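You operate a simulated robot arm through the tools that you are given. There is no shell and no other tool.

The job below is to be done with a simulated two-armed robot. You get a single attempt, and the scene is never put back.

Task
Hold the teal liner bucket on the top of the side table steady with one hand and put the brown-spotted orange in it with the other.

It is judged by the outcome, as a careful person would: the job done as asked, and still so three seconds after it is handed in. It fails if anything else is knocked over, pushed out of place, dropped, spilled or broken.

Robot
Two 7-joint arms with two-finger parallel grippers on one trunk, on a base that moves. Base frame: it is fixed to the floor where the robot stands at the start and does not move with it; the origin is under the middle of the robot, x ahead of it, y to its left, z up; the surface under the hand at the start is at about z = 0.67. Lengths are in m, angles in rad, forces in N, time in s.
The left shoulder is at the start at [0.02, 0.138, 1.225], the right one opposite. With the tool pointing down near the work surface each hand reaches from about 0.1 to 0.4 m from the robot's upright axis, wherever it stands, measured 20 degrees to its own side. Places, roughly: brown-spotted orange (7x7x7 cm) [0.5, 0.1, 0.7]; teal liner bucket [0.5, 1.75, 0.75]. Payload 1.57 kg a hand.
Tool frame (each hand has its own): the origin (TCP) lies between the finger pads and is the grasp point; the fingertips stand 0.03 m ahead of it; z points along the fingers, y is the line along which they close. Largest opening 0.08 m; finger width 0.017, thickness 0.012; the body of the gripper, 0.04 by 0.082 m, starts 0.08 m behind the TCP.
Orientation is told as [roll, pitch, yaw] about the base's x, y, z axes, in that order, counted from this pose: with the fingers straight down and closing along the base's y, the tool's x points along the base's -x, its y along +y and its z along -z.

Tools
- The arms move only by the tool apply_moves. It takes "left_plan", "right_plan" or both (then of equal length, played together; a hand with none holds still); each is text: rows parted by semicolons, each of 7 numbers parted by spaces: the gripper command, from -1 (shut) to 1 (fully open), values between in proportion, then the shift along the tool's x, y, z in units of 20 mm (1.0 is 20 mm), then the turn, a rotation vector about the tool's x, y, z in units of 8 degrees (1.0 is 8 degrees). In form: grip x y z ax ay az; .... A call has 1 to 20 rows; each row shifts and turns the commanded pose from where the row before left it, along the tool's axes as they then stand. A call with a number of a shift or a turn outside -1 to 1 is refused whole. Each row takes 0.2 s and may step no farther than 0.05 m and 0.15 rad from the row before; otherwise, or with a gripper value out of range, the whole call is refused. Where a pose cannot be reached the arm comes as near as it can. A force on the tool above 40 N (or 10 N above the force at the start of the call, whichever is more), or a blocked arm, ends the call early, and 0.2 s more pass. Each finger travels about 0.045 m/s and halts on what it meets, pressing with about 43 N; the grip force reading is that of the motor and also rises with nothing between the fingers. The clock runs only during rows and for 0.2 s after the last one: add rows that do not move to give the fingers time. The reply holds the time, the measured pose of the TCP, the force on the tool along the base axes, the opening and the grip force, in the units named above and with some noise, with the torque about the TCP (base axes, N m) and any sound that the robot's microphone picked up.
- Cameras (640 x 400 px; columns grow to the right, rows downward): "scene" is now at [0.1933, 0.0169, 1.1053]; the picture's right is [0.16, -0.99, 0.00], its down [-0.50, -0.08, -0.86] and it looks along [0.85, 0.14, -0.51] (base axes); focal length 260 px, centre (320, 200). "left" rides on the left gripper at [0.072, 0.007, -0.122] in its tool frame; the picture's right is [-0.09, 1.00, 0.00], its down [-0.84, -0.08, -0.54] and it looks along [-0.54, -0.05, 0.84] (tool axes); focal length 238 px, centre (320, 200). "right" rides on the right gripper at [0.072, -0.007, -0.122] in its tool frame; the picture's right is [0.09, 1.00, 0.00], its down [-0.84, 0.08, -0.54] and it looks along [-0.54, 0.05, 0.84] (tool axes); focal length 238 px, centre (320, 200). There is no depth. A picture from a camera that has moved, and an enlarged one, comes with that camera's place and axes in the base frame and with its lens. The place of the scene camera against the robot may be out by one fixed shift of up to 0.012 m in any direction.
- get_image(camera): a new picture of that camera. No time passes.
- raise_lower(by): slides the trunk up (or, below 0, down) by that many m; the arms and the scene camera ride with it, the base frame stays. It gives what a move gives, with no picture.
- base_move(legs): drives the robot by 1 to 6 legs, each [ahead, left, turn to the left] in m, m and rad, along the robot's own axes; the way and the turn of a leg run together, so that a leg with both is an arc; at most 1.5 m and 3.142 rad a leg. The arms and the cameras ride along, it lands a little off, and it stops where it bumps. It gives what a move gives.
- aim_head(pan, tilt): turns the head with the scene camera to pan (to the left, within 1.047 rad either way) and tilt (down, from -0.506 to 1.204), counted from straight ahead of the robot. It gives what a move gives.
- zoom(camera, box): a new picture of the part [left, top, right, bottom] of that camera's present view, enlarged. No time passes.
- sign_off(): hands the job in; it is judged then, once.

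Nothing tells you exact positions but the pictures and the camera data. Unless the task says otherwise, let go and move clear before handing in.

The tools are called after "Request:" as a command line: name --argument value ..., lists and objects as JSON in quotes. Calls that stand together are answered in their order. apply_moves: Moves the arms, as the interface text tells. Its arguments: {"type":"object","properties":{"left_plan":{"type":"string"},"right_plan":{"type":"string"}},"required":[]} The other tools are called the same way: raise_lower (by) moves the trunk up or down; base_move (legs) drives the base; aim_head (pan, tilt) turns the head that bears the scene camera; get_image (camera) takes a picture; zoom (camera, box) takes an enlarged picture of a part of a camera's view; sign_off () hands the job in.

At the start:

```text
t: 0.0
left_ee_pos: [0.3861, 0.2656, 0.963]
left_tcp_rot: [0.0, -0.001, -0.001]
left_ft_force: [-0.6, -0.1, -0.2]
left_ft_torque: [-0.03, 0.0, 0.02]
left_grip_width: 0.0799
left_grasp_force: 0.1
right_ee_pos: [0.3856, -0.1167, 0.9622]
right_tcp_rot: [0.0, -0.001, -0.001]
right_ft_force: [-0.4, -0.1, -0.4]
right_ft_torque: [0.0, 0.01, 0.0]
right_grip_width: 0.0801
right_grasp_force: 0.0
trunk travel left (down, up): [-0.6, 0.64]
robot x, y, heading: [-0.0025, -0.0019, -0.001]
head pan, tilt (commanded): [0.159, 0.534]
```

scene: 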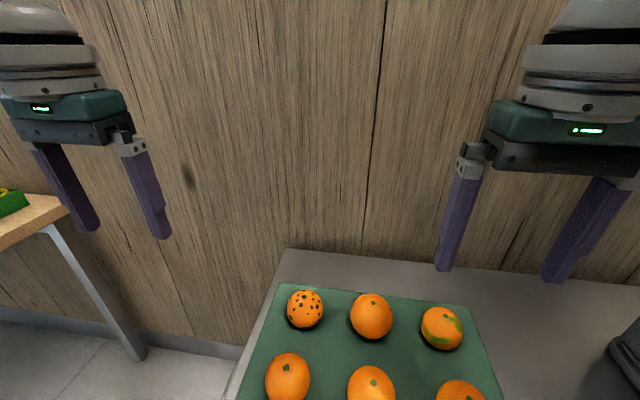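
right: 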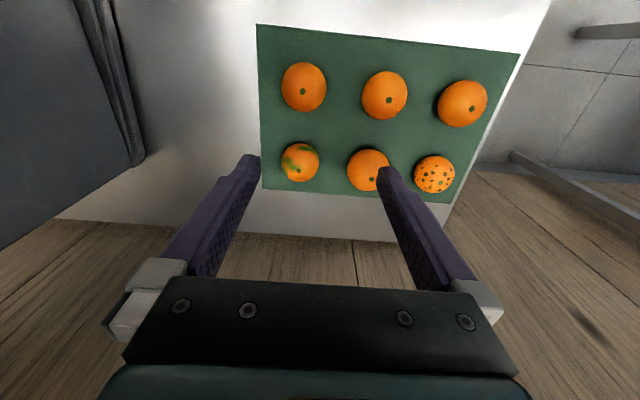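
left: 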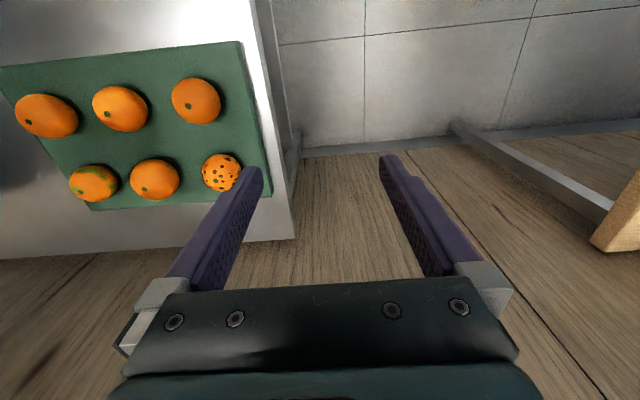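

I see a tray of six oranges ahead, with the spotted one at the far-left corner at roughly [0.48, 0.09, 0.70]; the side table starts to the left. First I look around with the head to see the side table, the bucket and what is near them.

Request:
aim_head --pan 1.047 --tilt 0.35

Request:
get_image --camera "scene"

```text
t: 1.2
left_ee_pos: [0.3856, 0.2648, 0.9627]
left_tcp_rot: [0.0, 0.0, 0.003]
left_ft_force: [0.5, 0.4, 0.0]
left_ft_torque: [-0.02, 0.04, 0.01]
left_grip_width: 0.0799
left_grasp_force: 0.0
right_ee_pos: [0.3845, -0.1171, 0.9611]
right_tcp_rot: [0.0, 0.001, 0.0]
right_ft_force: [-0.4, 0.5, 0.2]
right_ft_torque: [-0.02, 0.01, 0.03]
right_grip_width: 0.0799
right_grasp_force: 0.1
trunk travel left (down, up): [-0.6, 0.64]
robot x, y, heading: [0.0005, 0.0027, -0.005]
head pan, tilt (commanded): [1.047, 0.351]
```

```text
taken
camera scene: at [0.1509, 0.0832, 1.1221], right [0.87, -0.5, 0.0], down [-0.17, -0.3, -0.94], along [0.47, 0.81, -0.34], focal length 260 px, centre (320, 200)
```

scene: 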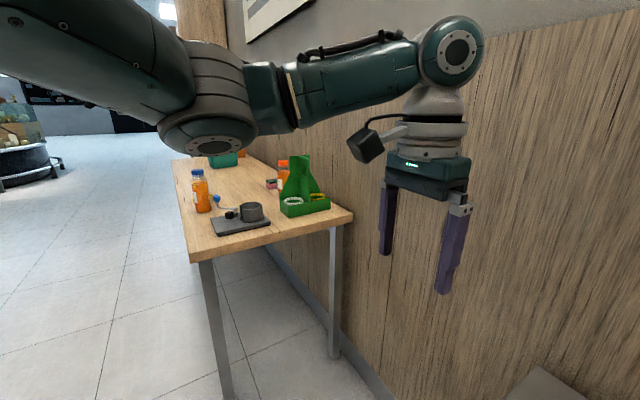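

The side table lies to the left along the wall with bottles, a scale-like thing and a green rack on it; the teal bucket is half hidden behind my arm. I zoom in to see more.

Request:
zoom --camera "scene" --box '[150, 130, 370, 270]'

Request:
get_image --camera "left"

```text
2.86 times, centred on (260, 200) of scene
camera zoom: at [0.1509, 0.0832, 1.1221], right [0.87, -0.5, 0.0], down [-0.17, -0.3, -0.94], along [0.47, 0.81, -0.34], focal length 744 px, centre (491, 200)
```

zoom: 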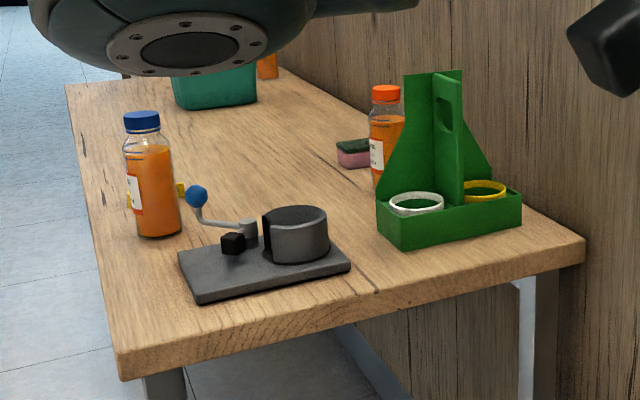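

```text
taken
camera left: at [0.3126, 0.2714, 1.0843], right [0.09, 1.0, 0.0], down [0.84, -0.08, 0.54], along [0.54, -0.05, -0.84], focal length 238 px, centre (320, 200)
```

left: 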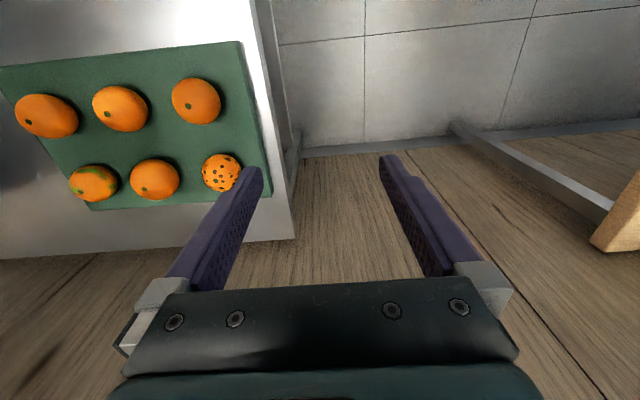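

The bucket is partly hidden by my left arm. I look down in front of me to see the counter's front edge and the room for the base, then farther along.

Request:
aim_head --pan 0.1 --tilt 1.1

Request:
get_image --camera "scene"

```text
t: 2.4
left_ee_pos: [0.3862, 0.2651, 0.9615]
left_tcp_rot: [0.0, 0.001, 0.001]
left_ft_force: [-0.4, 0.2, 0.4]
left_ft_torque: [0.01, 0.01, -0.01]
left_grip_width: 0.0801
left_grasp_force: 0.0
right_ee_pos: [0.3858, -0.1185, 0.9625]
right_tcp_rot: [0.001, 0.0, -0.001]
right_ft_force: [-0.9, 0.5, -0.4]
right_ft_torque: [-0.01, -0.02, -0.04]
right_grip_width: 0.08
right_grasp_force: 0.0
trunk travel left (down, up): [-0.6, 0.64]
robot x, y, heading: [0.0013, -0.0036, -0.0]
head pan, tilt (commanded): [0.099, 1.1]
```

```text
taken
camera scene: at [0.1671, 0.0089, 1.0608], right [0.1, -0.99, 0.0], down [-0.89, -0.09, -0.45], along [0.45, 0.05, -0.89], focal length 260 px, centre (320, 200)
```

scene: 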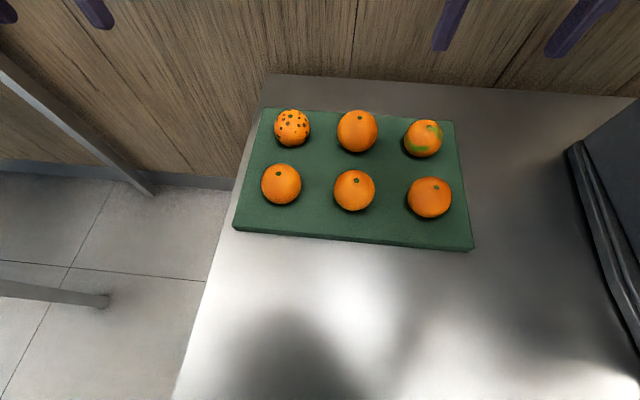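

The counter seems to run close up to me. I tilt the head down as far as it goes to see the counter's front edge.

Request:
aim_head --pan 0.6 --tilt 1.204

Request:
get_image --camera "scene"

```text
t: 3.4
left_ee_pos: [0.3856, 0.2667, 0.9628]
left_tcp_rot: [-0.001, 0.0, 0.0]
left_ft_force: [0.6, 0.2, 0.5]
left_ft_torque: [-0.03, 0.02, 0.01]
left_grip_width: 0.0799
left_grasp_force: 0.0
right_ee_pos: [0.3844, -0.1169, 0.963]
right_tcp_rot: [0.001, 0.001, 0.001]
right_ft_force: [-0.3, -0.7, -0.8]
right_ft_torque: [0.04, -0.02, -0.01]
right_grip_width: 0.0799
right_grasp_force: 0.1
trunk travel left (down, up): [-0.6, 0.64]
robot x, y, heading: [-0.0011, 0.0008, 0.002]
head pan, tilt (commanded): [0.6, 1.201]
```

```text
taken
camera scene: at [0.1504, 0.0342, 1.0547], right [0.56, -0.83, 0.0], down [-0.77, -0.53, -0.36], along [0.3, 0.2, -0.93], focal length 260 px, centre (320, 200)
```

scene: 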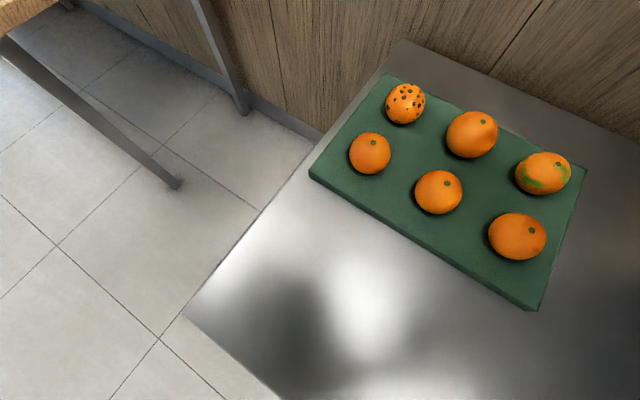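

The counter's front edge is right by me, at about x = 0.03, so I should not drive ahead. There is a dark box to the right; I look at it before lowering the trunk, since the right elbow would come near it.

Request:
aim_head --pan -0.9 --tilt 0.6

Request:
get_image --camera "scene"

Request:
aim_head --pan 1.0 --tilt 0.8

Request:
get_image --camera "scene"

```text
t: 5.0
left_ee_pos: [0.3859, 0.2649, 0.9623]
left_tcp_rot: [-0.002, 0.0, 0.0]
left_ft_force: [-0.2, 0.7, -0.4]
left_ft_torque: [0.01, 0.0, 0.0]
left_grip_width: 0.0799
left_grasp_force: 0.1
right_ee_pos: [0.3851, -0.1166, 0.9616]
right_tcp_rot: [0.0, 0.0, 0.0]
right_ft_force: [-0.5, 0.6, -1.1]
right_ft_torque: [-0.01, 0.0, -0.02]
right_grip_width: 0.0799
right_grasp_force: 0.1
trunk travel left (down, up): [-0.6, 0.64]
robot x, y, heading: [0.0014, -0.0034, -0.003]
head pan, tilt (commanded): [-0.901, 0.6]
```

```text
taken
camera scene: at [0.1592, -0.0666, 1.0993], right [-0.78, -0.62, 0.0], down [-0.35, 0.44, -0.82], along [0.51, -0.65, -0.57], focal length 260 px, centre (320, 200)
```

scene: 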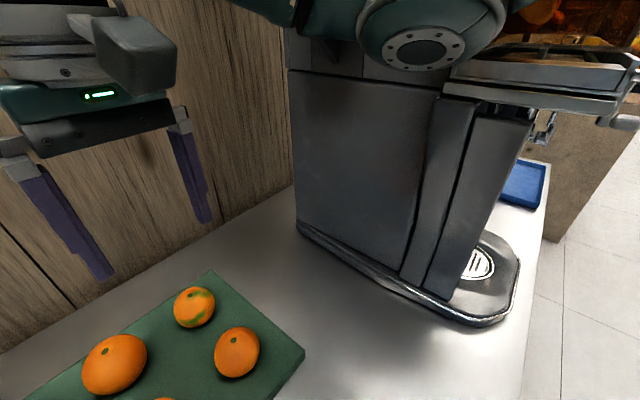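

```text
t: 6.8
left_ee_pos: [0.3856, 0.2662, 0.9634]
left_tcp_rot: [0.0, 0.0, -0.001]
left_ft_force: [-0.5, -0.2, -0.2]
left_ft_torque: [-0.02, -0.03, 0.01]
left_grip_width: 0.08
left_grasp_force: 0.0
right_ee_pos: [0.384, -0.1163, 0.9625]
right_tcp_rot: [0.001, 0.0, 0.001]
right_ft_force: [0.5, 0.2, 0.1]
right_ft_torque: [0.0, 0.0, 0.01]
right_grip_width: 0.0801
right_grasp_force: 0.0
trunk travel left (down, up): [-0.6, 0.64]
robot x, y, heading: [0.0011, 0.0019, 0.002]
head pan, tilt (commanded): [1.0, 0.799]
```

```text
taken
camera scene: at [0.1479, 0.0705, 1.0825], right [0.84, -0.54, 0.0], down [-0.39, -0.6, -0.7], along [0.38, 0.59, -0.72], focal length 260 px, centre (320, 200)
```

scene: 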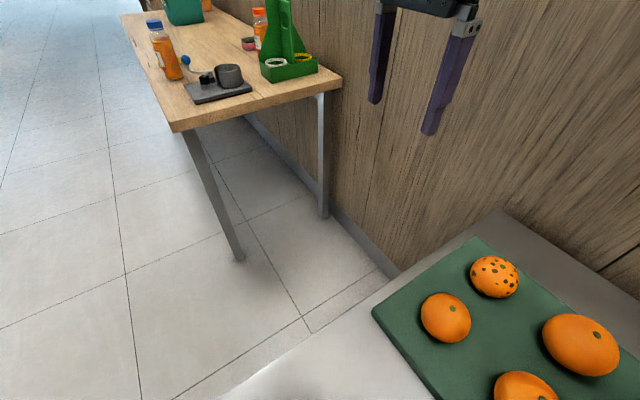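

The juicer stands close to my right elbow, so lowering here is unsafe. I plan to slide left about 0.2 m and turn left so that my right shoulder comes forward towards the spotted orange, and pick it with the right hand.

Request:
base_move --legs '[[0, 0.2, 0], [0, 0, 0.5]]'

Request:
get_image --camera "right"

Request:
get_image --camera "scene"

```text
t: 9.9
left_ee_pos: [0.2099, 0.6218, 0.9624]
left_tcp_rot: [0.001, 0.0, 0.503]
left_ft_force: [0.5, 0.2, 0.0]
left_ft_torque: [0.06, -0.01, 0.02]
left_grip_width: 0.08
left_grasp_force: 0.0
right_ee_pos: [0.3944, 0.2856, 0.9616]
right_tcp_rot: [0.0, -0.001, 0.501]
right_ft_force: [0.4, 0.1, 1.1]
right_ft_torque: [-0.03, 0.0, -0.01]
right_grip_width: 0.0799
right_grasp_force: 0.1
trunk travel left (down, up): [-0.6, 0.64]
robot x, y, heading: [0.0047, 0.2071, 0.505]
head pan, tilt (commanded): [1.0, 0.799]
```

```text
taken
camera right: at [0.3341, 0.2455, 1.0835], right [-0.56, 0.83, 0.0], down [0.7, 0.47, 0.54], along [0.45, 0.3, -0.84], focal length 238 px, centre (320, 200)
```

right: 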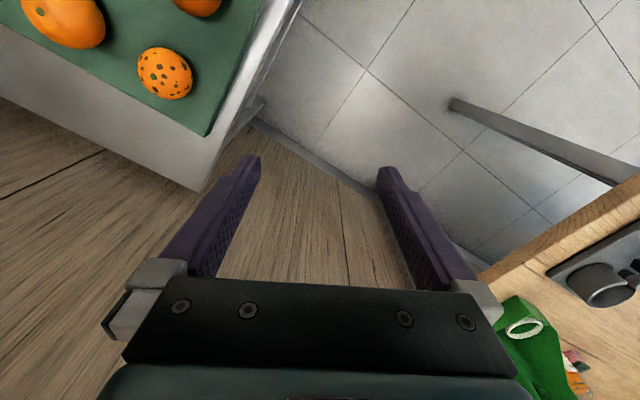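

```text
taken
camera scene: at [0.0976, 0.3338, 1.0825], right [1.0, -0.07, 0.0], down [-0.05, -0.72, -0.7], along [0.05, 0.7, -0.72], focal length 260 px, centre (320, 200)
```

scene: 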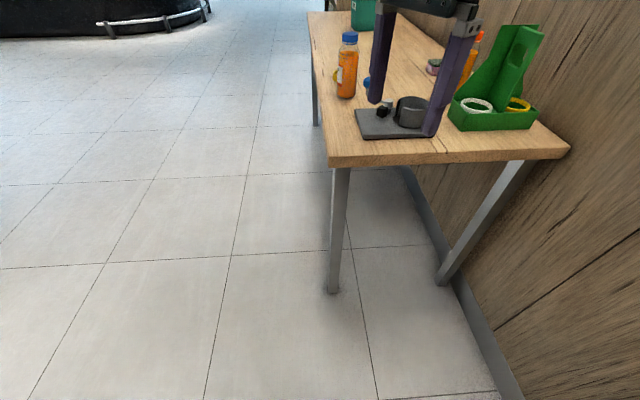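

The right hand is now over the gap left of the counter, and I estimate the spotted orange's centre at about [0.475, 0.089, 0.72]. I carry the right hand across at its present height to above the orange and turn the head to watch.

Request:
apply_moves --right_plan "1 0.104 -0.97 0 0 0 0; 1 0.104 -0.97 0 0 0 0; 1 0.104 -0.97 0 0 0 0; 1 0.104 -0.97 0 0 0 0; 1 0.104 -0.97 0 0 0 0; 1 0.104 -0.97 0 0 0 0; 1 0.104 -0.97 0 0 0 0; 1 0.104 -0.97 0 0 0 0; 1 0.104 -0.97 0 0 0 0; 1 0.104 -0.97 0 0 0 0; 1 0.104 -0.97 0 0 0 0; 1 0 0 0 0 0 0"

Request:
aim_head --pan -0.7 --tilt 0.8

Request:
get_image --camera "right"

Request:
get_image --camera "scene"

```text
t: 12.5
left_ee_pos: [0.2091, 0.6213, 0.9612]
left_tcp_rot: [0.0, -0.001, 0.502]
left_ft_force: [0.0, 0.0, 0.5]
left_ft_torque: [-0.01, 0.02, -0.04]
left_grip_width: 0.0797
left_grasp_force: 0.0
right_ee_pos: [0.4767, 0.0877, 0.9637]
right_tcp_rot: [-0.001, 0.001, 0.502]
right_ft_force: [0.2, -0.6, 0.1]
right_ft_torque: [-0.01, -0.03, 0.0]
right_grip_width: 0.0801
right_grasp_force: 0.0
trunk travel left (down, up): [-0.6, 0.64]
robot x, y, heading: [-0.0005, 0.1975, 0.502]
head pan, tilt (commanded): [1.0, 0.799]
```

```text
t: 14.2
left_ee_pos: [0.21, 0.6223, 0.9627]
left_tcp_rot: [-0.001, 0.001, 0.502]
left_ft_force: [0.2, -0.2, 0.0]
left_ft_torque: [-0.01, -0.02, 0.02]
left_grip_width: 0.0799
left_grasp_force: 0.0
right_ee_pos: [0.4773, 0.0874, 0.9623]
right_tcp_rot: [0.001, 0.0, 0.502]
right_ft_force: [0.5, 0.0, 0.8]
right_ft_torque: [0.02, 0.0, -0.02]
right_grip_width: 0.0798
right_grasp_force: 0.1
trunk travel left (down, up): [-0.6, 0.64]
robot x, y, heading: [0.0024, 0.2059, 0.502]
head pan, tilt (commanded): [-0.7, 0.799]
```

```text
taken
camera right: at [0.4168, 0.0474, 1.0837], right [-0.56, 0.83, 0.0], down [0.7, 0.47, 0.54], along [0.45, 0.3, -0.84], focal length 238 px, centre (320, 200)
```

right: 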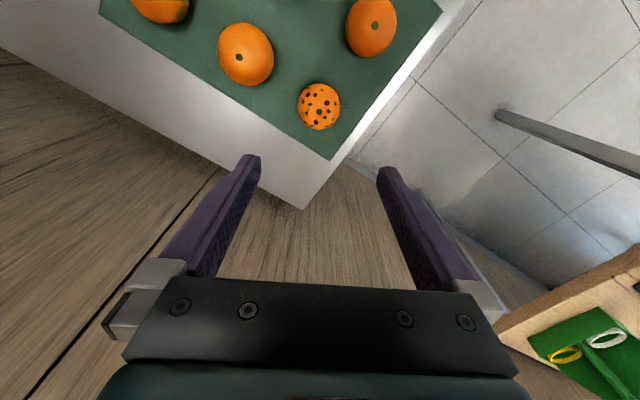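

```text
taken
camera scene: at [0.1712, 0.2375, 1.0825], right [-0.2, -0.98, 0.0], down [-0.7, 0.14, -0.7], along [0.68, -0.14, -0.72], focal length 260 px, centre (320, 200)
```

scene: 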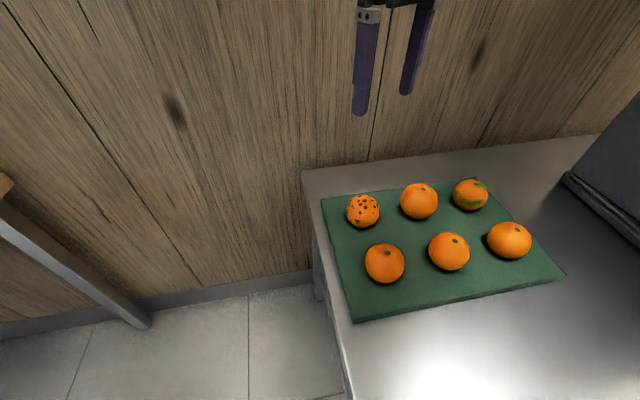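

The right hand stands just over the orange: in its camera the orange is on the finger mid-line. I go down 0.15 m, stopping with the fingertips still above the orange's top, and check again.

Request:
apply_moves --right_plan "1 0 0 0.75 0 0 0; 1 0 0 0.75 0 0 0; 1 0 0 0.75 0 0 0; 1 0 0 0.75 0 0 0; 1 0 0 0.75 0 0 0; 1 0 0 0.75 0 0 0; 1 0 0 0.75 0 0 0; 1 0 0 0.75 0 0 0; 1 0 0 0.75 0 0 0; 1 0 0 0.75 0 0 0; 1 0 0 0 0 0 0"

Request:
get_image --camera "right"

Request:
get_image --camera "scene"

```text
t: 16.6
left_ee_pos: [0.2111, 0.6209, 0.9632]
left_tcp_rot: [-0.002, 0.0, 0.502]
left_ft_force: [-0.2, 0.0, 0.2]
left_ft_torque: [-0.01, -0.03, 0.03]
left_grip_width: 0.08
left_grasp_force: 0.1
right_ee_pos: [0.4774, 0.0873, 0.8114]
right_tcp_rot: [-0.002, -0.001, 0.505]
right_ft_force: [0.4, -0.1, -1.3]
right_ft_torque: [0.01, -0.01, 0.02]
right_grip_width: 0.0797
right_grasp_force: 0.1
trunk travel left (down, up): [-0.6, 0.64]
robot x, y, heading: [0.0016, 0.2023, 0.502]
head pan, tilt (commanded): [-0.7, 0.799]
```

```text
taken
camera right: at [0.4168, 0.0476, 0.9331], right [-0.56, 0.83, 0.0], down [0.7, 0.47, 0.54], along [0.45, 0.3, -0.84], focal length 238 px, centre (320, 200)
```

right: 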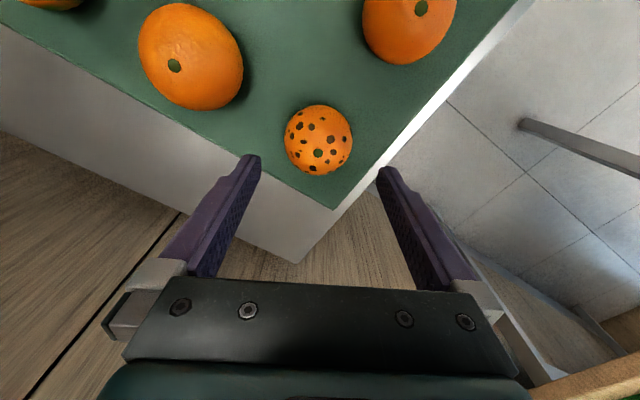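

```text
taken
camera scene: at [0.1712, 0.2375, 1.0825], right [-0.2, -0.98, 0.0], down [-0.7, 0.14, -0.7], along [0.68, -0.14, -0.72], focal length 260 px, centre (320, 200)
```

scene: 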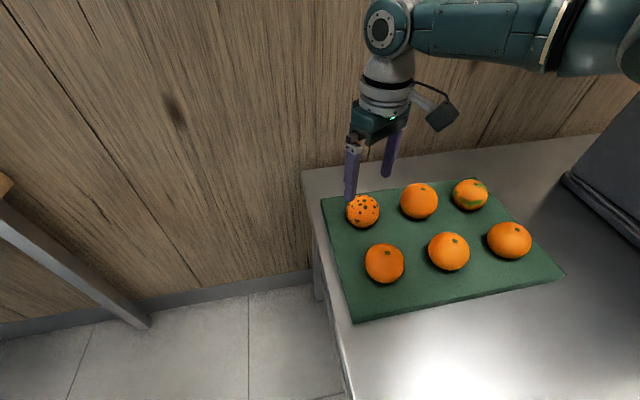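

The orange is centred between the fingers, at about [0.477, 0.086, 0.72]. I go down so the TCP stands near z = 0.727, still open.

Request:
apply_moves --right_plan "1 0 -0.05 0.7 0 0 0; 1 0 0 0.7 0 0 0; 1 0 0 0.7 0 0 0; 1 0 0 0.7 0 0 0; 1 0 0 0.7 0 0 0; 1 0 0 0.6 0 0 0; 1 0 0 0 0 0 0"

Request:
get_image --camera "right"

Request:
zoom --camera "scene" --box '[290, 80, 490, 290]'

```text
t: 18.2
left_ee_pos: [0.2097, 0.622, 0.9625]
left_tcp_rot: [0.0, 0.001, 0.502]
left_ft_force: [0.5, -0.2, 1.1]
left_ft_torque: [0.0, 0.0, 0.0]
left_grip_width: 0.0797
left_grasp_force: 0.0
right_ee_pos: [0.476, 0.085, 0.7314]
right_tcp_rot: [-0.001, -0.001, 0.505]
right_ft_force: [0.2, 0.0, 0.8]
right_ft_torque: [-0.01, 0.0, -0.01]
right_grip_width: 0.0803
right_grasp_force: 0.1
trunk travel left (down, up): [-0.6, 0.64]
robot x, y, heading: [0.0009, 0.2029, 0.502]
head pan, tilt (commanded): [-0.7, 0.799]
```

```text
taken
camera right: at [0.4156, 0.0464, 0.8525], right [-0.56, 0.83, 0.0], down [0.69, 0.47, 0.54], along [0.45, 0.3, -0.84], focal length 238 px, centre (320, 200)
```

right: 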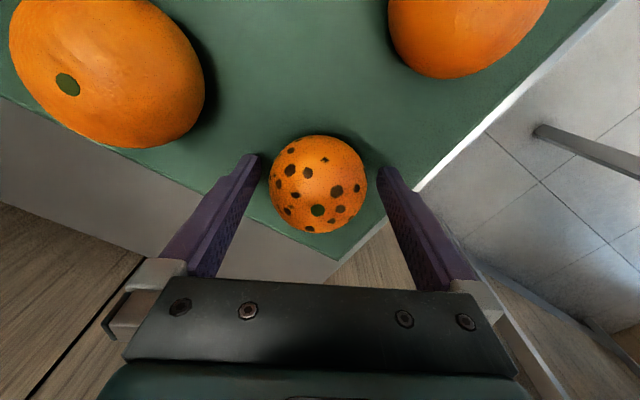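

```text
1.90 times, centred on (390, 185) of scene
camera zoom: at [0.1712, 0.2375, 1.0825], right [-0.2, -0.98, 0.0], down [-0.7, 0.14, -0.7], along [0.68, -0.14, -0.72], focal length 496 px, centre (187, 229)
```

zoom: 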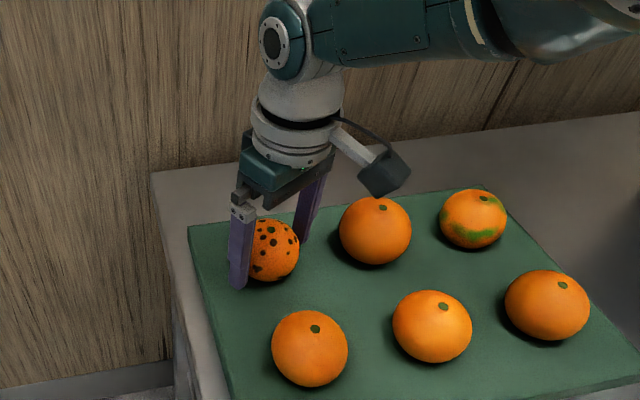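

The fingers straddle the orange without touching it, and the tips are still above the tray. I lower 5 mm more and close.

Request:
apply_moves --right_plan "1 0 0 0.25 0 0 0; 1 0 0 0 0 0 0; 0.3 0 0 0 0 0 0; -1 0 0 0 0 0 0; -1 0 0 0 0 0 0; -1 0 0 0 0 0 0; -1 0 0 0 0 0 0; -1 0 0 0 0 0 0"

Request:
get_image --camera "right"

```text
t: 20.0
left_ee_pos: [0.2095, 0.6201, 0.9606]
left_tcp_rot: [0.0, 0.0, 0.503]
left_ft_force: [-1.2, -0.7, -0.2]
left_ft_torque: [-0.01, 0.02, 0.0]
left_grip_width: 0.0801
left_grasp_force: 0.1
right_ee_pos: [0.4738, 0.0855, 0.7279]
right_tcp_rot: [-0.001, 0.0, 0.503]
right_ft_force: [2.3, -4.8, 1.5]
right_ft_torque: [-0.09, -0.09, -0.06]
right_grip_width: 0.0637
right_grasp_force: 43.2
right hand out of reach, approached as far as the arm can: row 1
trunk travel left (down, up): [-0.6, 0.64]
robot x, y, heading: [-0.0003, 0.2022, 0.502]
head pan, tilt (commanded): [-0.7, 0.799]
```

```text
taken
camera right: at [0.4131, 0.045, 0.8494], right [-0.56, 0.83, 0.0], down [0.69, 0.47, 0.54], along [0.45, 0.3, -0.84], focal length 238 px, centre (320, 200)
```

right: 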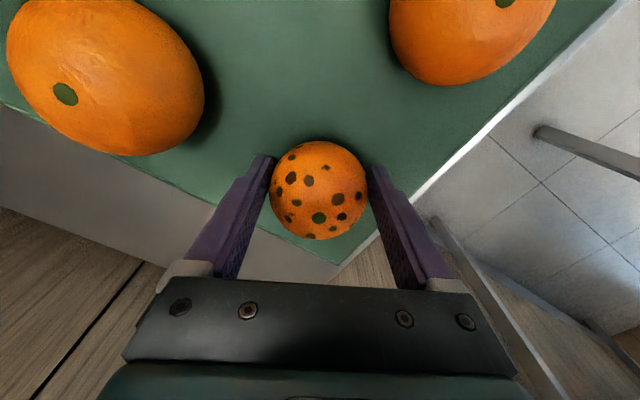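

The orange is held, opening 0.064 m with 43 N; the arm is at the edge of its reach there. I lift straight up slowly.

Request:
apply_moves --right_plan "-1 0 0 -0.4 0 0 0; -1 0 0 -0.6 0 0 0; -1 0 0 -0.8 0 0 0; -1 0 0 -1 0 0 0; -1 0 0 -1 0 0 0; -1 0 0 -1 0 0 0; -1 0 0 -1 0 0 0; -1 0 0 -1 0 0 0; -1 0 0 -1 0 0 0; -1 0 0 -1 0 0 0; -1 0 0 -1 0 0 0; -1 0 0 -1 0 0 0; -1 0 0 -1 0 0 0; -1 0 0 0 0 0 0"

Request:
get_image --camera "right"

Request:
get_image --camera "scene"

```text
t: 23.0
left_ee_pos: [0.2094, 0.6216, 0.9635]
left_tcp_rot: [0.0, -0.002, 0.503]
left_ft_force: [0.2, -0.3, 0.6]
left_ft_torque: [0.0, 0.0, 0.02]
left_grip_width: 0.0801
left_grasp_force: 0.1
right_ee_pos: [0.4725, 0.086, 0.9639]
right_tcp_rot: [0.001, 0.0, 0.503]
right_ft_force: [0.2, -1.0, 0.5]
right_ft_torque: [0.02, -0.01, 0.03]
right_grip_width: 0.0001
right_grasp_force: 21.3
trunk travel left (down, up): [-0.6, 0.64]
robot x, y, heading: [0.0026, 0.207, 0.505]
head pan, tilt (commanded): [-0.7, 0.799]
```

```text
taken
camera right: at [0.4129, 0.0458, 1.0846], right [-0.56, 0.83, 0.0], down [0.7, 0.47, 0.54], along [0.45, 0.3, -0.84], focal length 238 px, centre (320, 200)
```

right: 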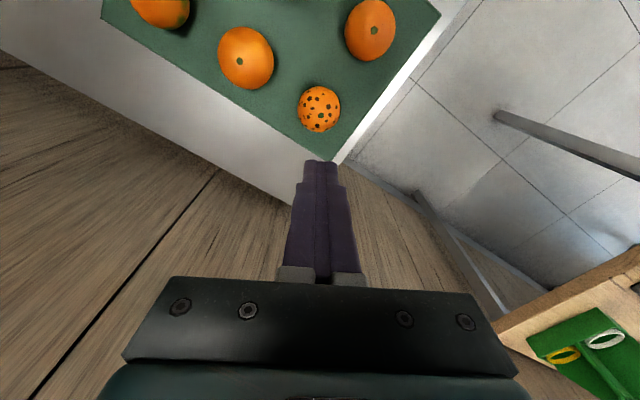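

```text
taken
camera scene: at [0.1712, 0.2375, 1.0825], right [-0.2, -0.98, 0.0], down [-0.7, 0.14, -0.7], along [0.68, -0.14, -0.72], focal length 260 px, centre (320, 200)
```

scene: 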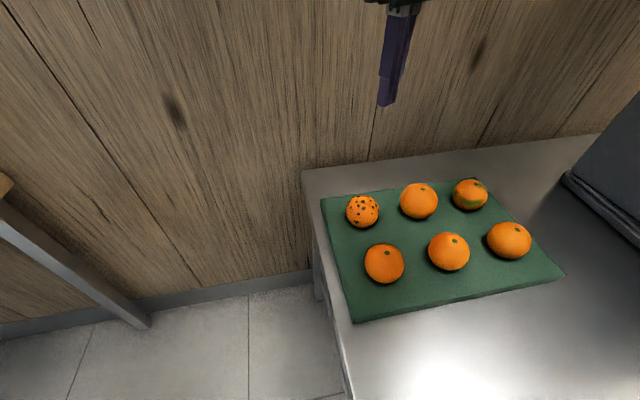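

The orange slipped from the fingers and still sits at its place at about [0.478, 0.087, 0.715]; the grasp was shallow and about 6 mm off because the arm was at its reach limit. I open, lower the trunk 0.12 m for more reach, and look again.

Request:
apply_moves --right_plan "1 0 0 0 0 0 0; 1 0 0 0 0 0 0; 1 0 0 0 0 0 0; 1 0 0 0 0 0 0; 1 0 0 0 0 0 0; 1 0 0 0 0 0 0"

Request:
raise_lower --by -0.12

Request:
get_image --camera "right"

Request:
get_image --camera "scene"

```text
t: 24.4
left_ee_pos: [0.2107, 0.6207, 0.9631]
left_tcp_rot: [0.001, -0.002, 0.504]
left_ft_force: [-0.2, -0.3, -0.4]
left_ft_torque: [-0.02, 0.0, -0.01]
left_grip_width: 0.0799
left_grasp_force: 0.0
right_ee_pos: [0.4725, 0.0865, 0.9626]
right_tcp_rot: [-0.001, 0.0, 0.502]
right_ft_force: [0.2, -0.3, 0.5]
right_ft_torque: [0.0, 0.03, 0.01]
right_grip_width: 0.08
right_grasp_force: 0.0
trunk travel left (down, up): [-0.6, 0.64]
robot x, y, heading: [0.0008, 0.2014, 0.505]
head pan, tilt (commanded): [-0.7, 0.799]
```

```text
t: 25.9
left_ee_pos: [0.2105, 0.6224, 0.8415]
left_tcp_rot: [0.001, -0.002, 0.503]
left_ft_force: [0.5, 0.0, 0.0]
left_ft_torque: [-0.02, 0.0, 0.0]
left_grip_width: 0.0799
left_grasp_force: 0.1
right_ee_pos: [0.4729, 0.0847, 0.8434]
right_tcp_rot: [0.0, -0.001, 0.502]
right_ft_force: [-0.4, 0.3, 0.3]
right_ft_torque: [0.0, 0.04, 0.01]
right_grip_width: 0.0799
right_grasp_force: 0.0
trunk travel left (down, up): [-0.48, 0.76]
robot x, y, heading: [0.0011, 0.2015, 0.508]
head pan, tilt (commanded): [-0.7, 0.799]
```

```text
taken
camera right: at [0.413, 0.0458, 0.9645], right [-0.56, 0.83, 0.0], down [0.7, 0.47, 0.54], along [0.45, 0.3, -0.84], focal length 238 px, centre (320, 200)
```

right: 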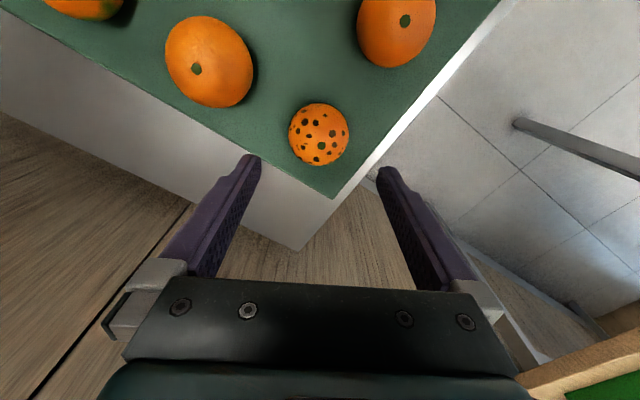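

```text
taken
camera scene: at [0.1713, 0.2375, 0.9625], right [-0.2, -0.98, 0.0], down [-0.7, 0.14, -0.7], along [0.68, -0.14, -0.72], focal length 260 px, centre (320, 200)
```

scene: 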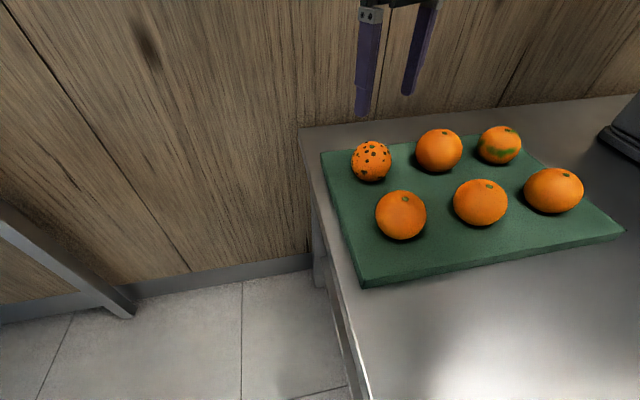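

The orange is unmoved. I zoom on it with both cameras for a careful fix of its centre.

Request:
zoom --camera "right" --box '[240, 80, 400, 180]'

Request:
zoom --camera "scene" --box '[290, 110, 450, 210]'

```text
4.00 times, centred on (320, 130) of right
camera zoom: at [0.413, 0.0458, 0.9645], right [-0.56, 0.83, 0.0], down [0.7, 0.47, 0.54], along [0.45, 0.3, -0.84], focal length 953 px, centre (320, 480)
```

zoom: 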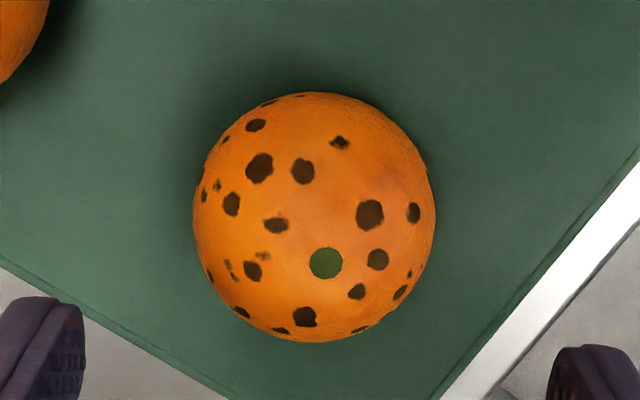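

```text
4.00 times, centred on (370, 160) of scene
camera zoom: at [0.1713, 0.2375, 0.9625], right [-0.2, -0.98, 0.0], down [-0.7, 0.14, -0.7], along [0.68, -0.14, -0.72], focal length 1042 px, centre (120, 360)
```

zoom: 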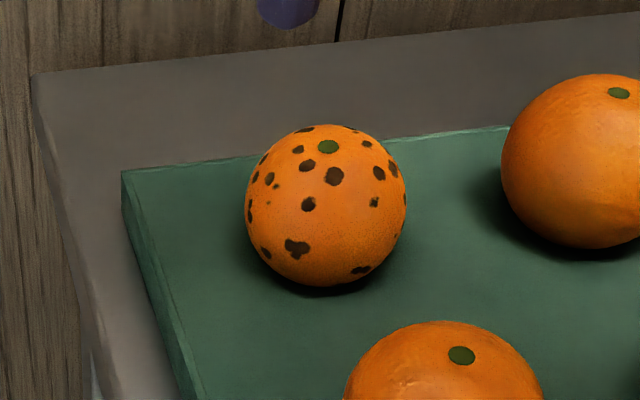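

By the right camera the orange's centre is at about [0.478, 0.087, 0.716], 5 mm farther along than the TCP. I shift by that and go down to about z = 0.721.

Request:
apply_moves --right_plan "1 -0.25 -0.07 0.4 0 0 0; 1 0 0 0.7 0 0 0; 1 0 0 0.7 0 0 0; 1 0 0 0.7 0 0 0; 1 0 0 0.7 0 0 0; 1 0 0 0.7 0 0 0; 1 0 0 0.7 0 0 0; 1 0 0 0.7 0 0 0; 1 0 0 0.5 0 0 0; 1 0 0 0.3 0 0 0; 1 0 0 0 0 0 0; 1 0 0 0 0 0 0"

Request:
get_image --camera "right"

Request:
zoom --camera "scene" --box '[290, 60, 490, 185]'

```text
t: 28.3
left_ee_pos: [0.2106, 0.6201, 0.8421]
left_tcp_rot: [-0.001, -0.001, 0.501]
left_ft_force: [0.1, 0.1, 0.3]
left_ft_torque: [0.02, -0.01, -0.01]
left_grip_width: 0.0798
left_grasp_force: 0.1
right_ee_pos: [0.4801, 0.0869, 0.7241]
right_tcp_rot: [0.001, -0.003, 0.501]
right_ft_force: [-8.0, -0.1, 19.0]
right_ft_torque: [-0.53, -0.01, -0.16]
right_grip_width: 0.0794
right_grasp_force: 0.0
trunk travel left (down, up): [-0.48, 0.76]
robot x, y, heading: [0.0003, 0.2022, 0.499]
head pan, tilt (commanded): [-0.7, 0.799]
stopped in row 12 (right hand): the force on the tool passed its limit at 42 N (the readings are from after the stop); the commanded pose is now the measured one
```

```text
taken
camera right: at [0.4188, 0.0465, 0.845], right [-0.56, 0.83, 0.0], down [0.7, 0.47, 0.54], along [0.45, 0.3, -0.84], focal length 238 px, centre (320, 200)
```

right: 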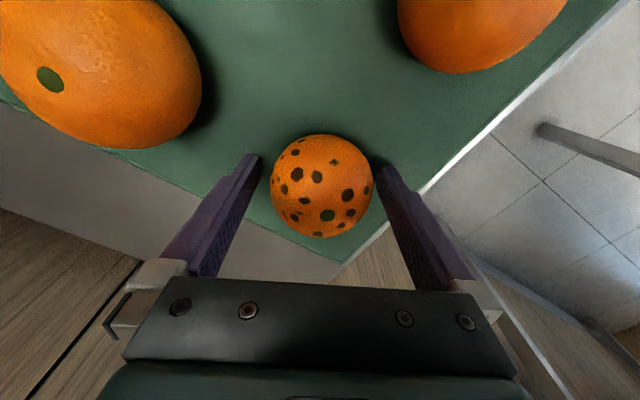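

```text
3.20 times, centred on (390, 122) of scene
camera zoom: at [0.1708, 0.2367, 0.9624], right [-0.2, -0.98, 0.0], down [-0.7, 0.14, -0.7], along [0.68, -0.14, -0.72], focal length 833 px, centre (96, 448)
```

zoom: 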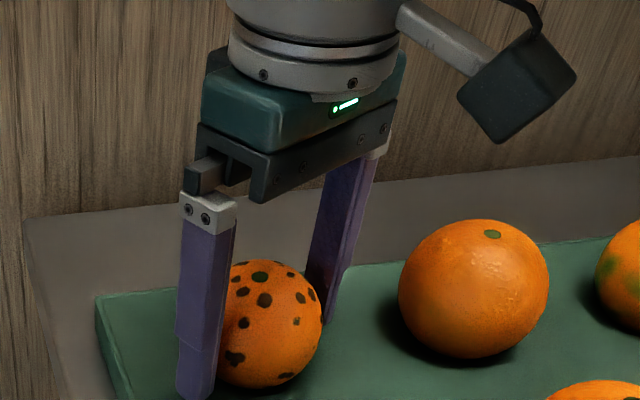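

A fingertip met something at about tip height z = 0.694, most likely the tray top, and the move stopped. I look closely at the fingertips before doing anything more.

Request:
zoom --camera "scene" --box '[320, 120, 440, 195]'

Request:
zoom --camera "right" --box '[220, 110, 420, 260]'

```text
5.33 times, centred on (380, 158) of scene
camera zoom: at [0.1708, 0.2367, 0.9624], right [-0.2, -0.98, 0.0], down [-0.7, 0.14, -0.7], along [0.68, -0.14, -0.72], focal length 1389 px, centre (0, 427)
```

zoom: 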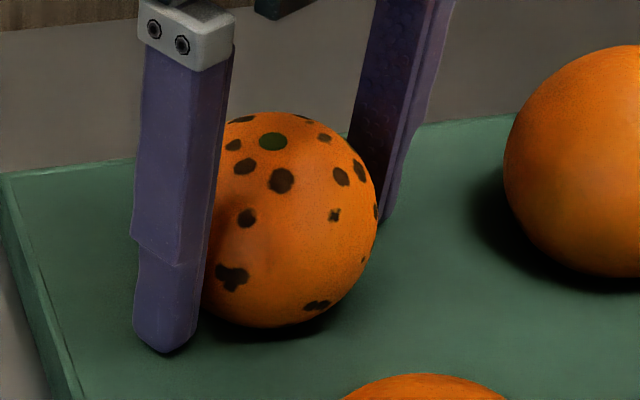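

```text
2.67 times, centred on (320, 185) of right
camera zoom: at [0.4188, 0.0465, 0.845], right [-0.56, 0.83, 0.0], down [0.7, 0.47, 0.54], along [0.45, 0.3, -0.84], focal length 636 px, centre (320, 240)
```

zoom: 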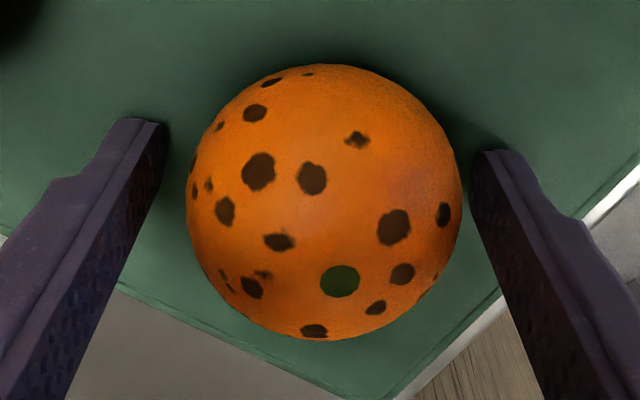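

The tips are resting on the tray, so its top is near z = 0.693, and the orange now lies on the fingers' mid-plane both ways (earlier it was near the pads' edge). I raise 3 mm to unload the tips, then close.

Request:
apply_moves --right_plan "1 0 0 -0.15 0 0 0; 1 0 0 0 0 0 0; 0.7 0 0 0 0 0 0; 0.4 0 0 0 0 0 0; 0 0 0 0 0 0 0; -1 0 0 0 0 0 0; -1 0 0 0 0 0 0; -1 0 0 0 0 0 0; -1 0 0 0 0 0 0"

Request:
zoom --camera "right" --box '[220, 110, 420, 260]'

Request:
zoom --camera "scene" --box '[320, 120, 440, 195]'

```text
t: 30.3
left_ee_pos: [0.2103, 0.6209, 0.8426]
left_tcp_rot: [-0.001, 0.0, 0.503]
left_ft_force: [-0.1, -0.2, -0.5]
left_ft_torque: [0.0, -0.02, 0.02]
left_grip_width: 0.08
left_grasp_force: 0.0
right_ee_pos: [0.4787, 0.0879, 0.7263]
right_tcp_rot: [0.002, -0.003, 0.501]
right_ft_force: [0.4, 0.0, 0.4]
right_ft_torque: [0.04, -0.02, 0.0]
right_grip_width: 0.0635
right_grasp_force: 42.7
trunk travel left (down, up): [-0.48, 0.76]
robot x, y, heading: [0.0026, 0.204, 0.501]
head pan, tilt (commanded): [-0.7, 0.799]
```

```text
2.67 times, centred on (320, 185) of right
camera zoom: at [0.4187, 0.0475, 0.8468], right [-0.56, 0.83, 0.0], down [0.7, 0.47, 0.54], along [0.45, 0.31, -0.84], focal length 636 px, centre (320, 240)
```

zoom: 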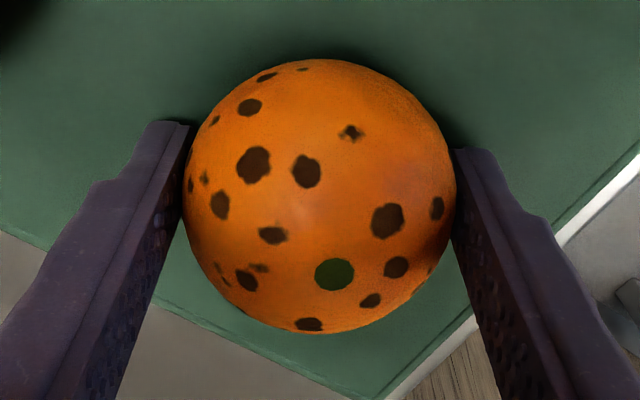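

```text
5.33 times, centred on (380, 158) of scene
camera zoom: at [0.1708, 0.2376, 0.9624], right [-0.2, -0.98, 0.0], down [-0.7, 0.14, -0.7], along [0.68, -0.14, -0.72], focal length 1389 px, centre (0, 427)
```

zoom: 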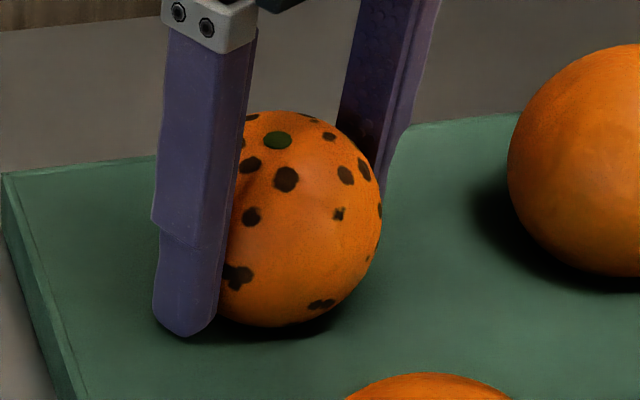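

The grasp now looks deep and centred, with no side load. I lift 2 cm slowly and check that the width holds.

Request:
apply_moves --right_plan "-1 0 0 -0.2 0 0 0; -1 0 0 -0.2 0 0 0; -1 0 0 -0.2 0 0 0; -1 0 0 -0.2 0 0 0; -1 0 0 -0.2 0 0 0; -1 0 0 0 0 0 0"

Request:
get_image --camera "right"

Request:
zoom --camera "scene" --box '[320, 120, 440, 195]'

```text
t: 31.7
left_ee_pos: [0.2105, 0.6211, 0.8417]
left_tcp_rot: [0.0, 0.0, 0.503]
left_ft_force: [0.1, 1.6, -0.3]
left_ft_torque: [0.0, -0.01, 0.0]
left_grip_width: 0.0801
left_grasp_force: 0.0
right_ee_pos: [0.4786, 0.0882, 0.7451]
right_tcp_rot: [0.003, -0.001, 0.502]
right_ft_force: [-1.0, 0.3, -0.7]
right_ft_torque: [-0.04, 0.03, 0.02]
right_grip_width: 0.0634
right_grasp_force: 43.2
trunk travel left (down, up): [-0.48, 0.76]
robot x, y, heading: [-0.0005, 0.2063, 0.505]
head pan, tilt (commanded): [-0.7, 0.799]
```

```text
taken
camera right: at [0.4184, 0.0476, 0.8669], right [-0.56, 0.83, 0.0], down [0.7, 0.47, 0.54], along [0.45, 0.31, -0.84], focal length 238 px, centre (320, 200)
```

right: 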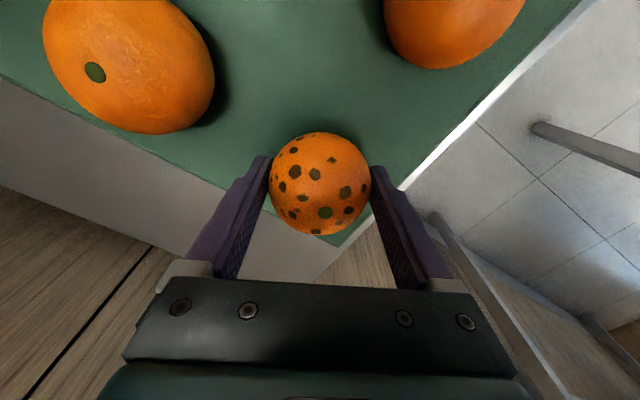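

```text
5.33 times, centred on (380, 158) of scene
camera zoom: at [0.1708, 0.2375, 0.9624], right [-0.2, -0.98, 0.0], down [-0.7, 0.14, -0.7], along [0.68, -0.14, -0.72], focal length 1389 px, centre (0, 427)
```

zoom: 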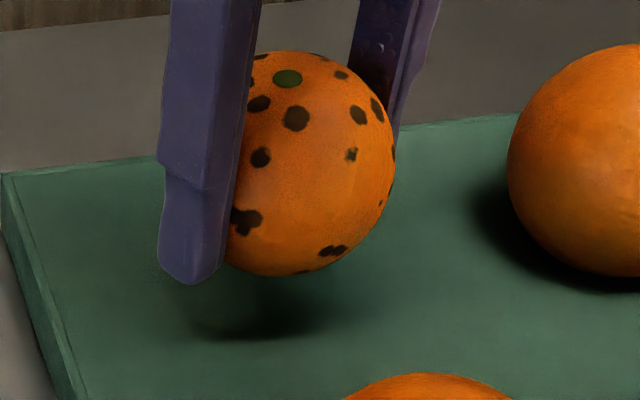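

The orange is off the tray and held firmly. I keep lifting, gently.

Request:
apply_moves --right_plan "-1 0 0 -0.3 0 0 0; -1 0 0 -0.5 0 0 0; -1 0 0 -0.6 0 0 0; -1 0 0 -0.6 0 0 0; -1 0 0 -0.6 0 0 0; -1 0 0 -0.6 0 0 0; -1 0 0 -0.6 0 0 0; -1 0 0 -0.6 0 0 0; -1 0 0 -0.6 0 0 0; -1 0 0 -0.6 0 0 0; -1 0 0 -0.6 0 0 0; -1 0 0 -0.6 0 0 0; -1 0 0 -0.5 0 0 0; -1 0 0 -0.3 0 0 0; -1 0 0 0 0 0 0"

Request:
get_image --camera "right"

Request:
get_image --camera "scene"

```text
t: 34.9
left_ee_pos: [0.2097, 0.6205, 0.8439]
left_tcp_rot: [0.0, 0.0, 0.502]
left_ft_force: [-0.3, 0.3, -0.1]
left_ft_torque: [0.01, 0.0, -0.01]
left_grip_width: 0.0798
left_grasp_force: 0.0
right_ee_pos: [0.4784, 0.0864, 0.8981]
right_tcp_rot: [0.002, -0.001, 0.501]
right_ft_force: [0.8, -0.9, -1.6]
right_ft_torque: [0.0, 0.02, 0.01]
right_grip_width: 0.0636
right_grasp_force: 43.0
trunk travel left (down, up): [-0.48, 0.76]
robot x, y, heading: [-0.0021, 0.2043, 0.505]
head pan, tilt (commanded): [-0.7, 0.799]
```

```text
taken
camera right: at [0.418, 0.047, 1.0191], right [-0.56, 0.83, 0.0], down [0.7, 0.47, 0.54], along [0.45, 0.31, -0.84], focal length 238 px, centre (320, 200)
```

right: 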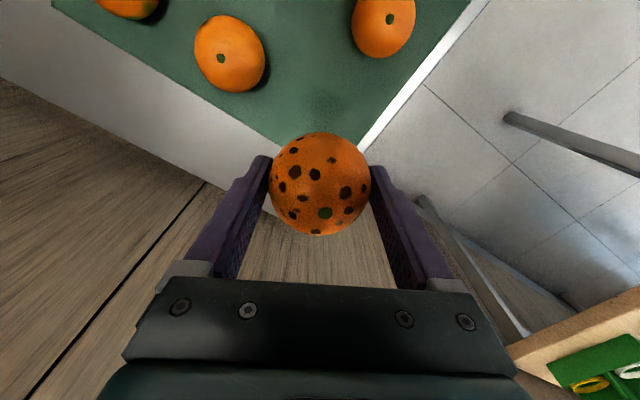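

```text
taken
camera scene: at [0.1708, 0.2375, 0.9624], right [-0.2, -0.98, 0.0], down [-0.7, 0.14, -0.7], along [0.68, -0.14, -0.72], focal length 260 px, centre (320, 200)
```

scene: 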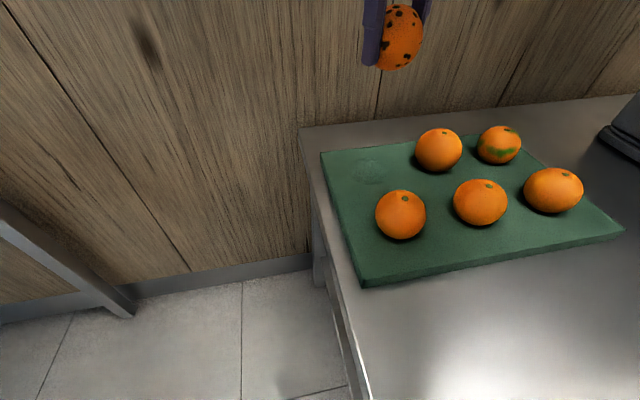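

The orange is well held at z ≈ 0.90. I raise the trunk 0.3 m so that both hands and elbows clear everything on the side table, then drive left in steps.

Request:
raise_lower --by 0.3

Request:
base_move --legs '[[0.1, 0.29, 0], [0, 0, -0.5]]'

Request:
aim_head --pan 0.7 --tilt 0.6

Request:
get_image --camera "scene"

Request:
get_image --camera "right"

```text
t: 37.9
left_ee_pos: [0.2101, 0.6211, 1.1425]
left_tcp_rot: [0.001, 0.0, 0.503]
left_ft_force: [0.2, 0.2, -0.5]
left_ft_torque: [0.0, -0.01, 0.02]
left_grip_width: 0.0799
left_grasp_force: 0.0
right_ee_pos: [0.4787, 0.087, 1.1982]
right_tcp_rot: [0.002, -0.001, 0.502]
right_ft_force: [0.4, 0.0, -1.7]
right_ft_torque: [-0.01, -0.01, 0.02]
right_grip_width: 0.0634
right_grasp_force: 42.9
trunk travel left (down, up): [-0.78, 0.46]
robot x, y, heading: [0.0008, 0.2039, 0.502]
head pan, tilt (commanded): [-0.7, 0.799]
```

```text
t: 41.4
left_ee_pos: [0.3352, 0.769, 1.1425]
left_tcp_rot: [0.0, 0.001, -0.001]
left_ft_force: [0.3, 0.9, 0.3]
left_ft_torque: [-0.02, 0.04, 0.0]
left_grip_width: 0.08
left_grasp_force: 0.0
right_ee_pos: [0.3115, 0.1725, 1.1987]
right_tcp_rot: [0.002, -0.001, -0.002]
right_ft_force: [-0.6, 0.1, -1.6]
right_ft_torque: [-0.01, 0.01, 0.0]
right_grip_width: 0.0636
right_grasp_force: 42.8
trunk travel left (down, up): [-0.78, 0.46]
robot x, y, heading: [-0.0497, 0.5029, 0.002]
head pan, tilt (commanded): [-0.7, 0.799]
```

```text
t: 43.0
left_ee_pos: [0.3351, 0.7681, 1.1418]
left_tcp_rot: [-0.001, 0.0, -0.001]
left_ft_force: [-0.2, -0.1, -1.1]
left_ft_torque: [0.0, -0.04, -0.02]
left_grip_width: 0.0803
left_grasp_force: 0.0
right_ee_pos: [0.3114, 0.172, 1.1984]
right_tcp_rot: [0.0, -0.002, -0.002]
right_ft_force: [0.4, -0.1, -1.1]
right_ft_torque: [0.01, 0.01, 0.03]
right_grip_width: 0.0637
right_grasp_force: 42.7
trunk travel left (down, up): [-0.78, 0.46]
robot x, y, heading: [-0.0521, 0.5065, 0.003]
head pan, tilt (commanded): [0.7, 0.6]
```

```text
taken
camera scene: at [0.1204, 0.5631, 1.2793], right [0.64, -0.77, 0.0], down [-0.43, -0.36, -0.82], along [0.63, 0.53, -0.57], focal length 260 px, centre (320, 200)
```

scene: 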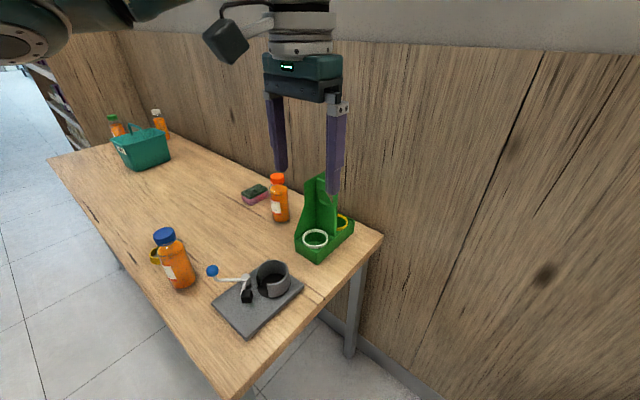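

```text
taken
camera right: at [0.2393, 0.1658, 1.3189], right [-0.09, 1.0, 0.0], down [0.84, 0.08, 0.54], along [0.54, 0.05, -0.84], focal length 238 px, centre (320, 200)
```

right: 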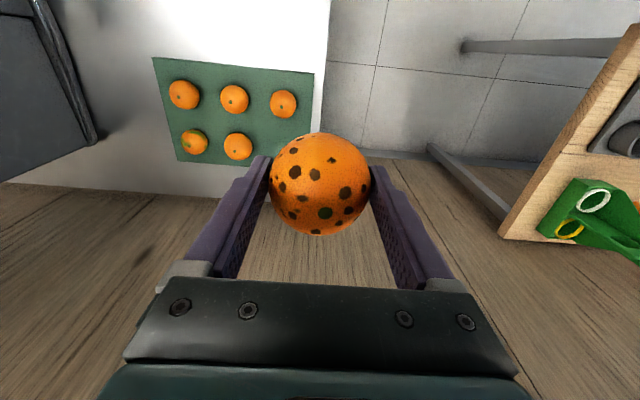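

I see the teal bucket near the far end of the table with two bottles behind it, and other items on the near end. I zoom in on the bucket.

Request:
zoom --camera "scene" --box '[80, 90, 240, 190]'

```text
4.00 times, centred on (160, 140) of scene
camera zoom: at [0.1204, 0.5631, 1.2793], right [0.64, -0.77, 0.0], down [-0.43, -0.36, -0.82], along [0.63, 0.53, -0.57], focal length 1042 px, centre (960, 440)
```

zoom: 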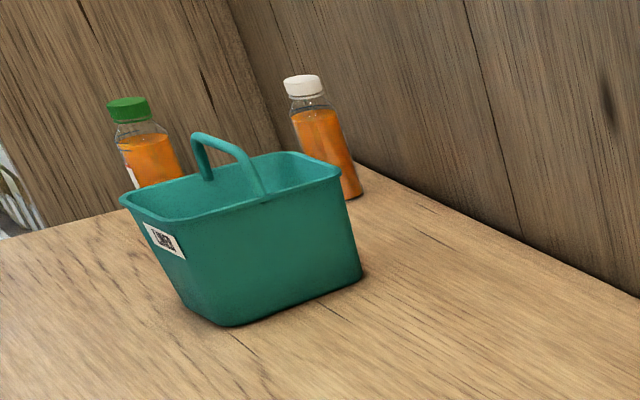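

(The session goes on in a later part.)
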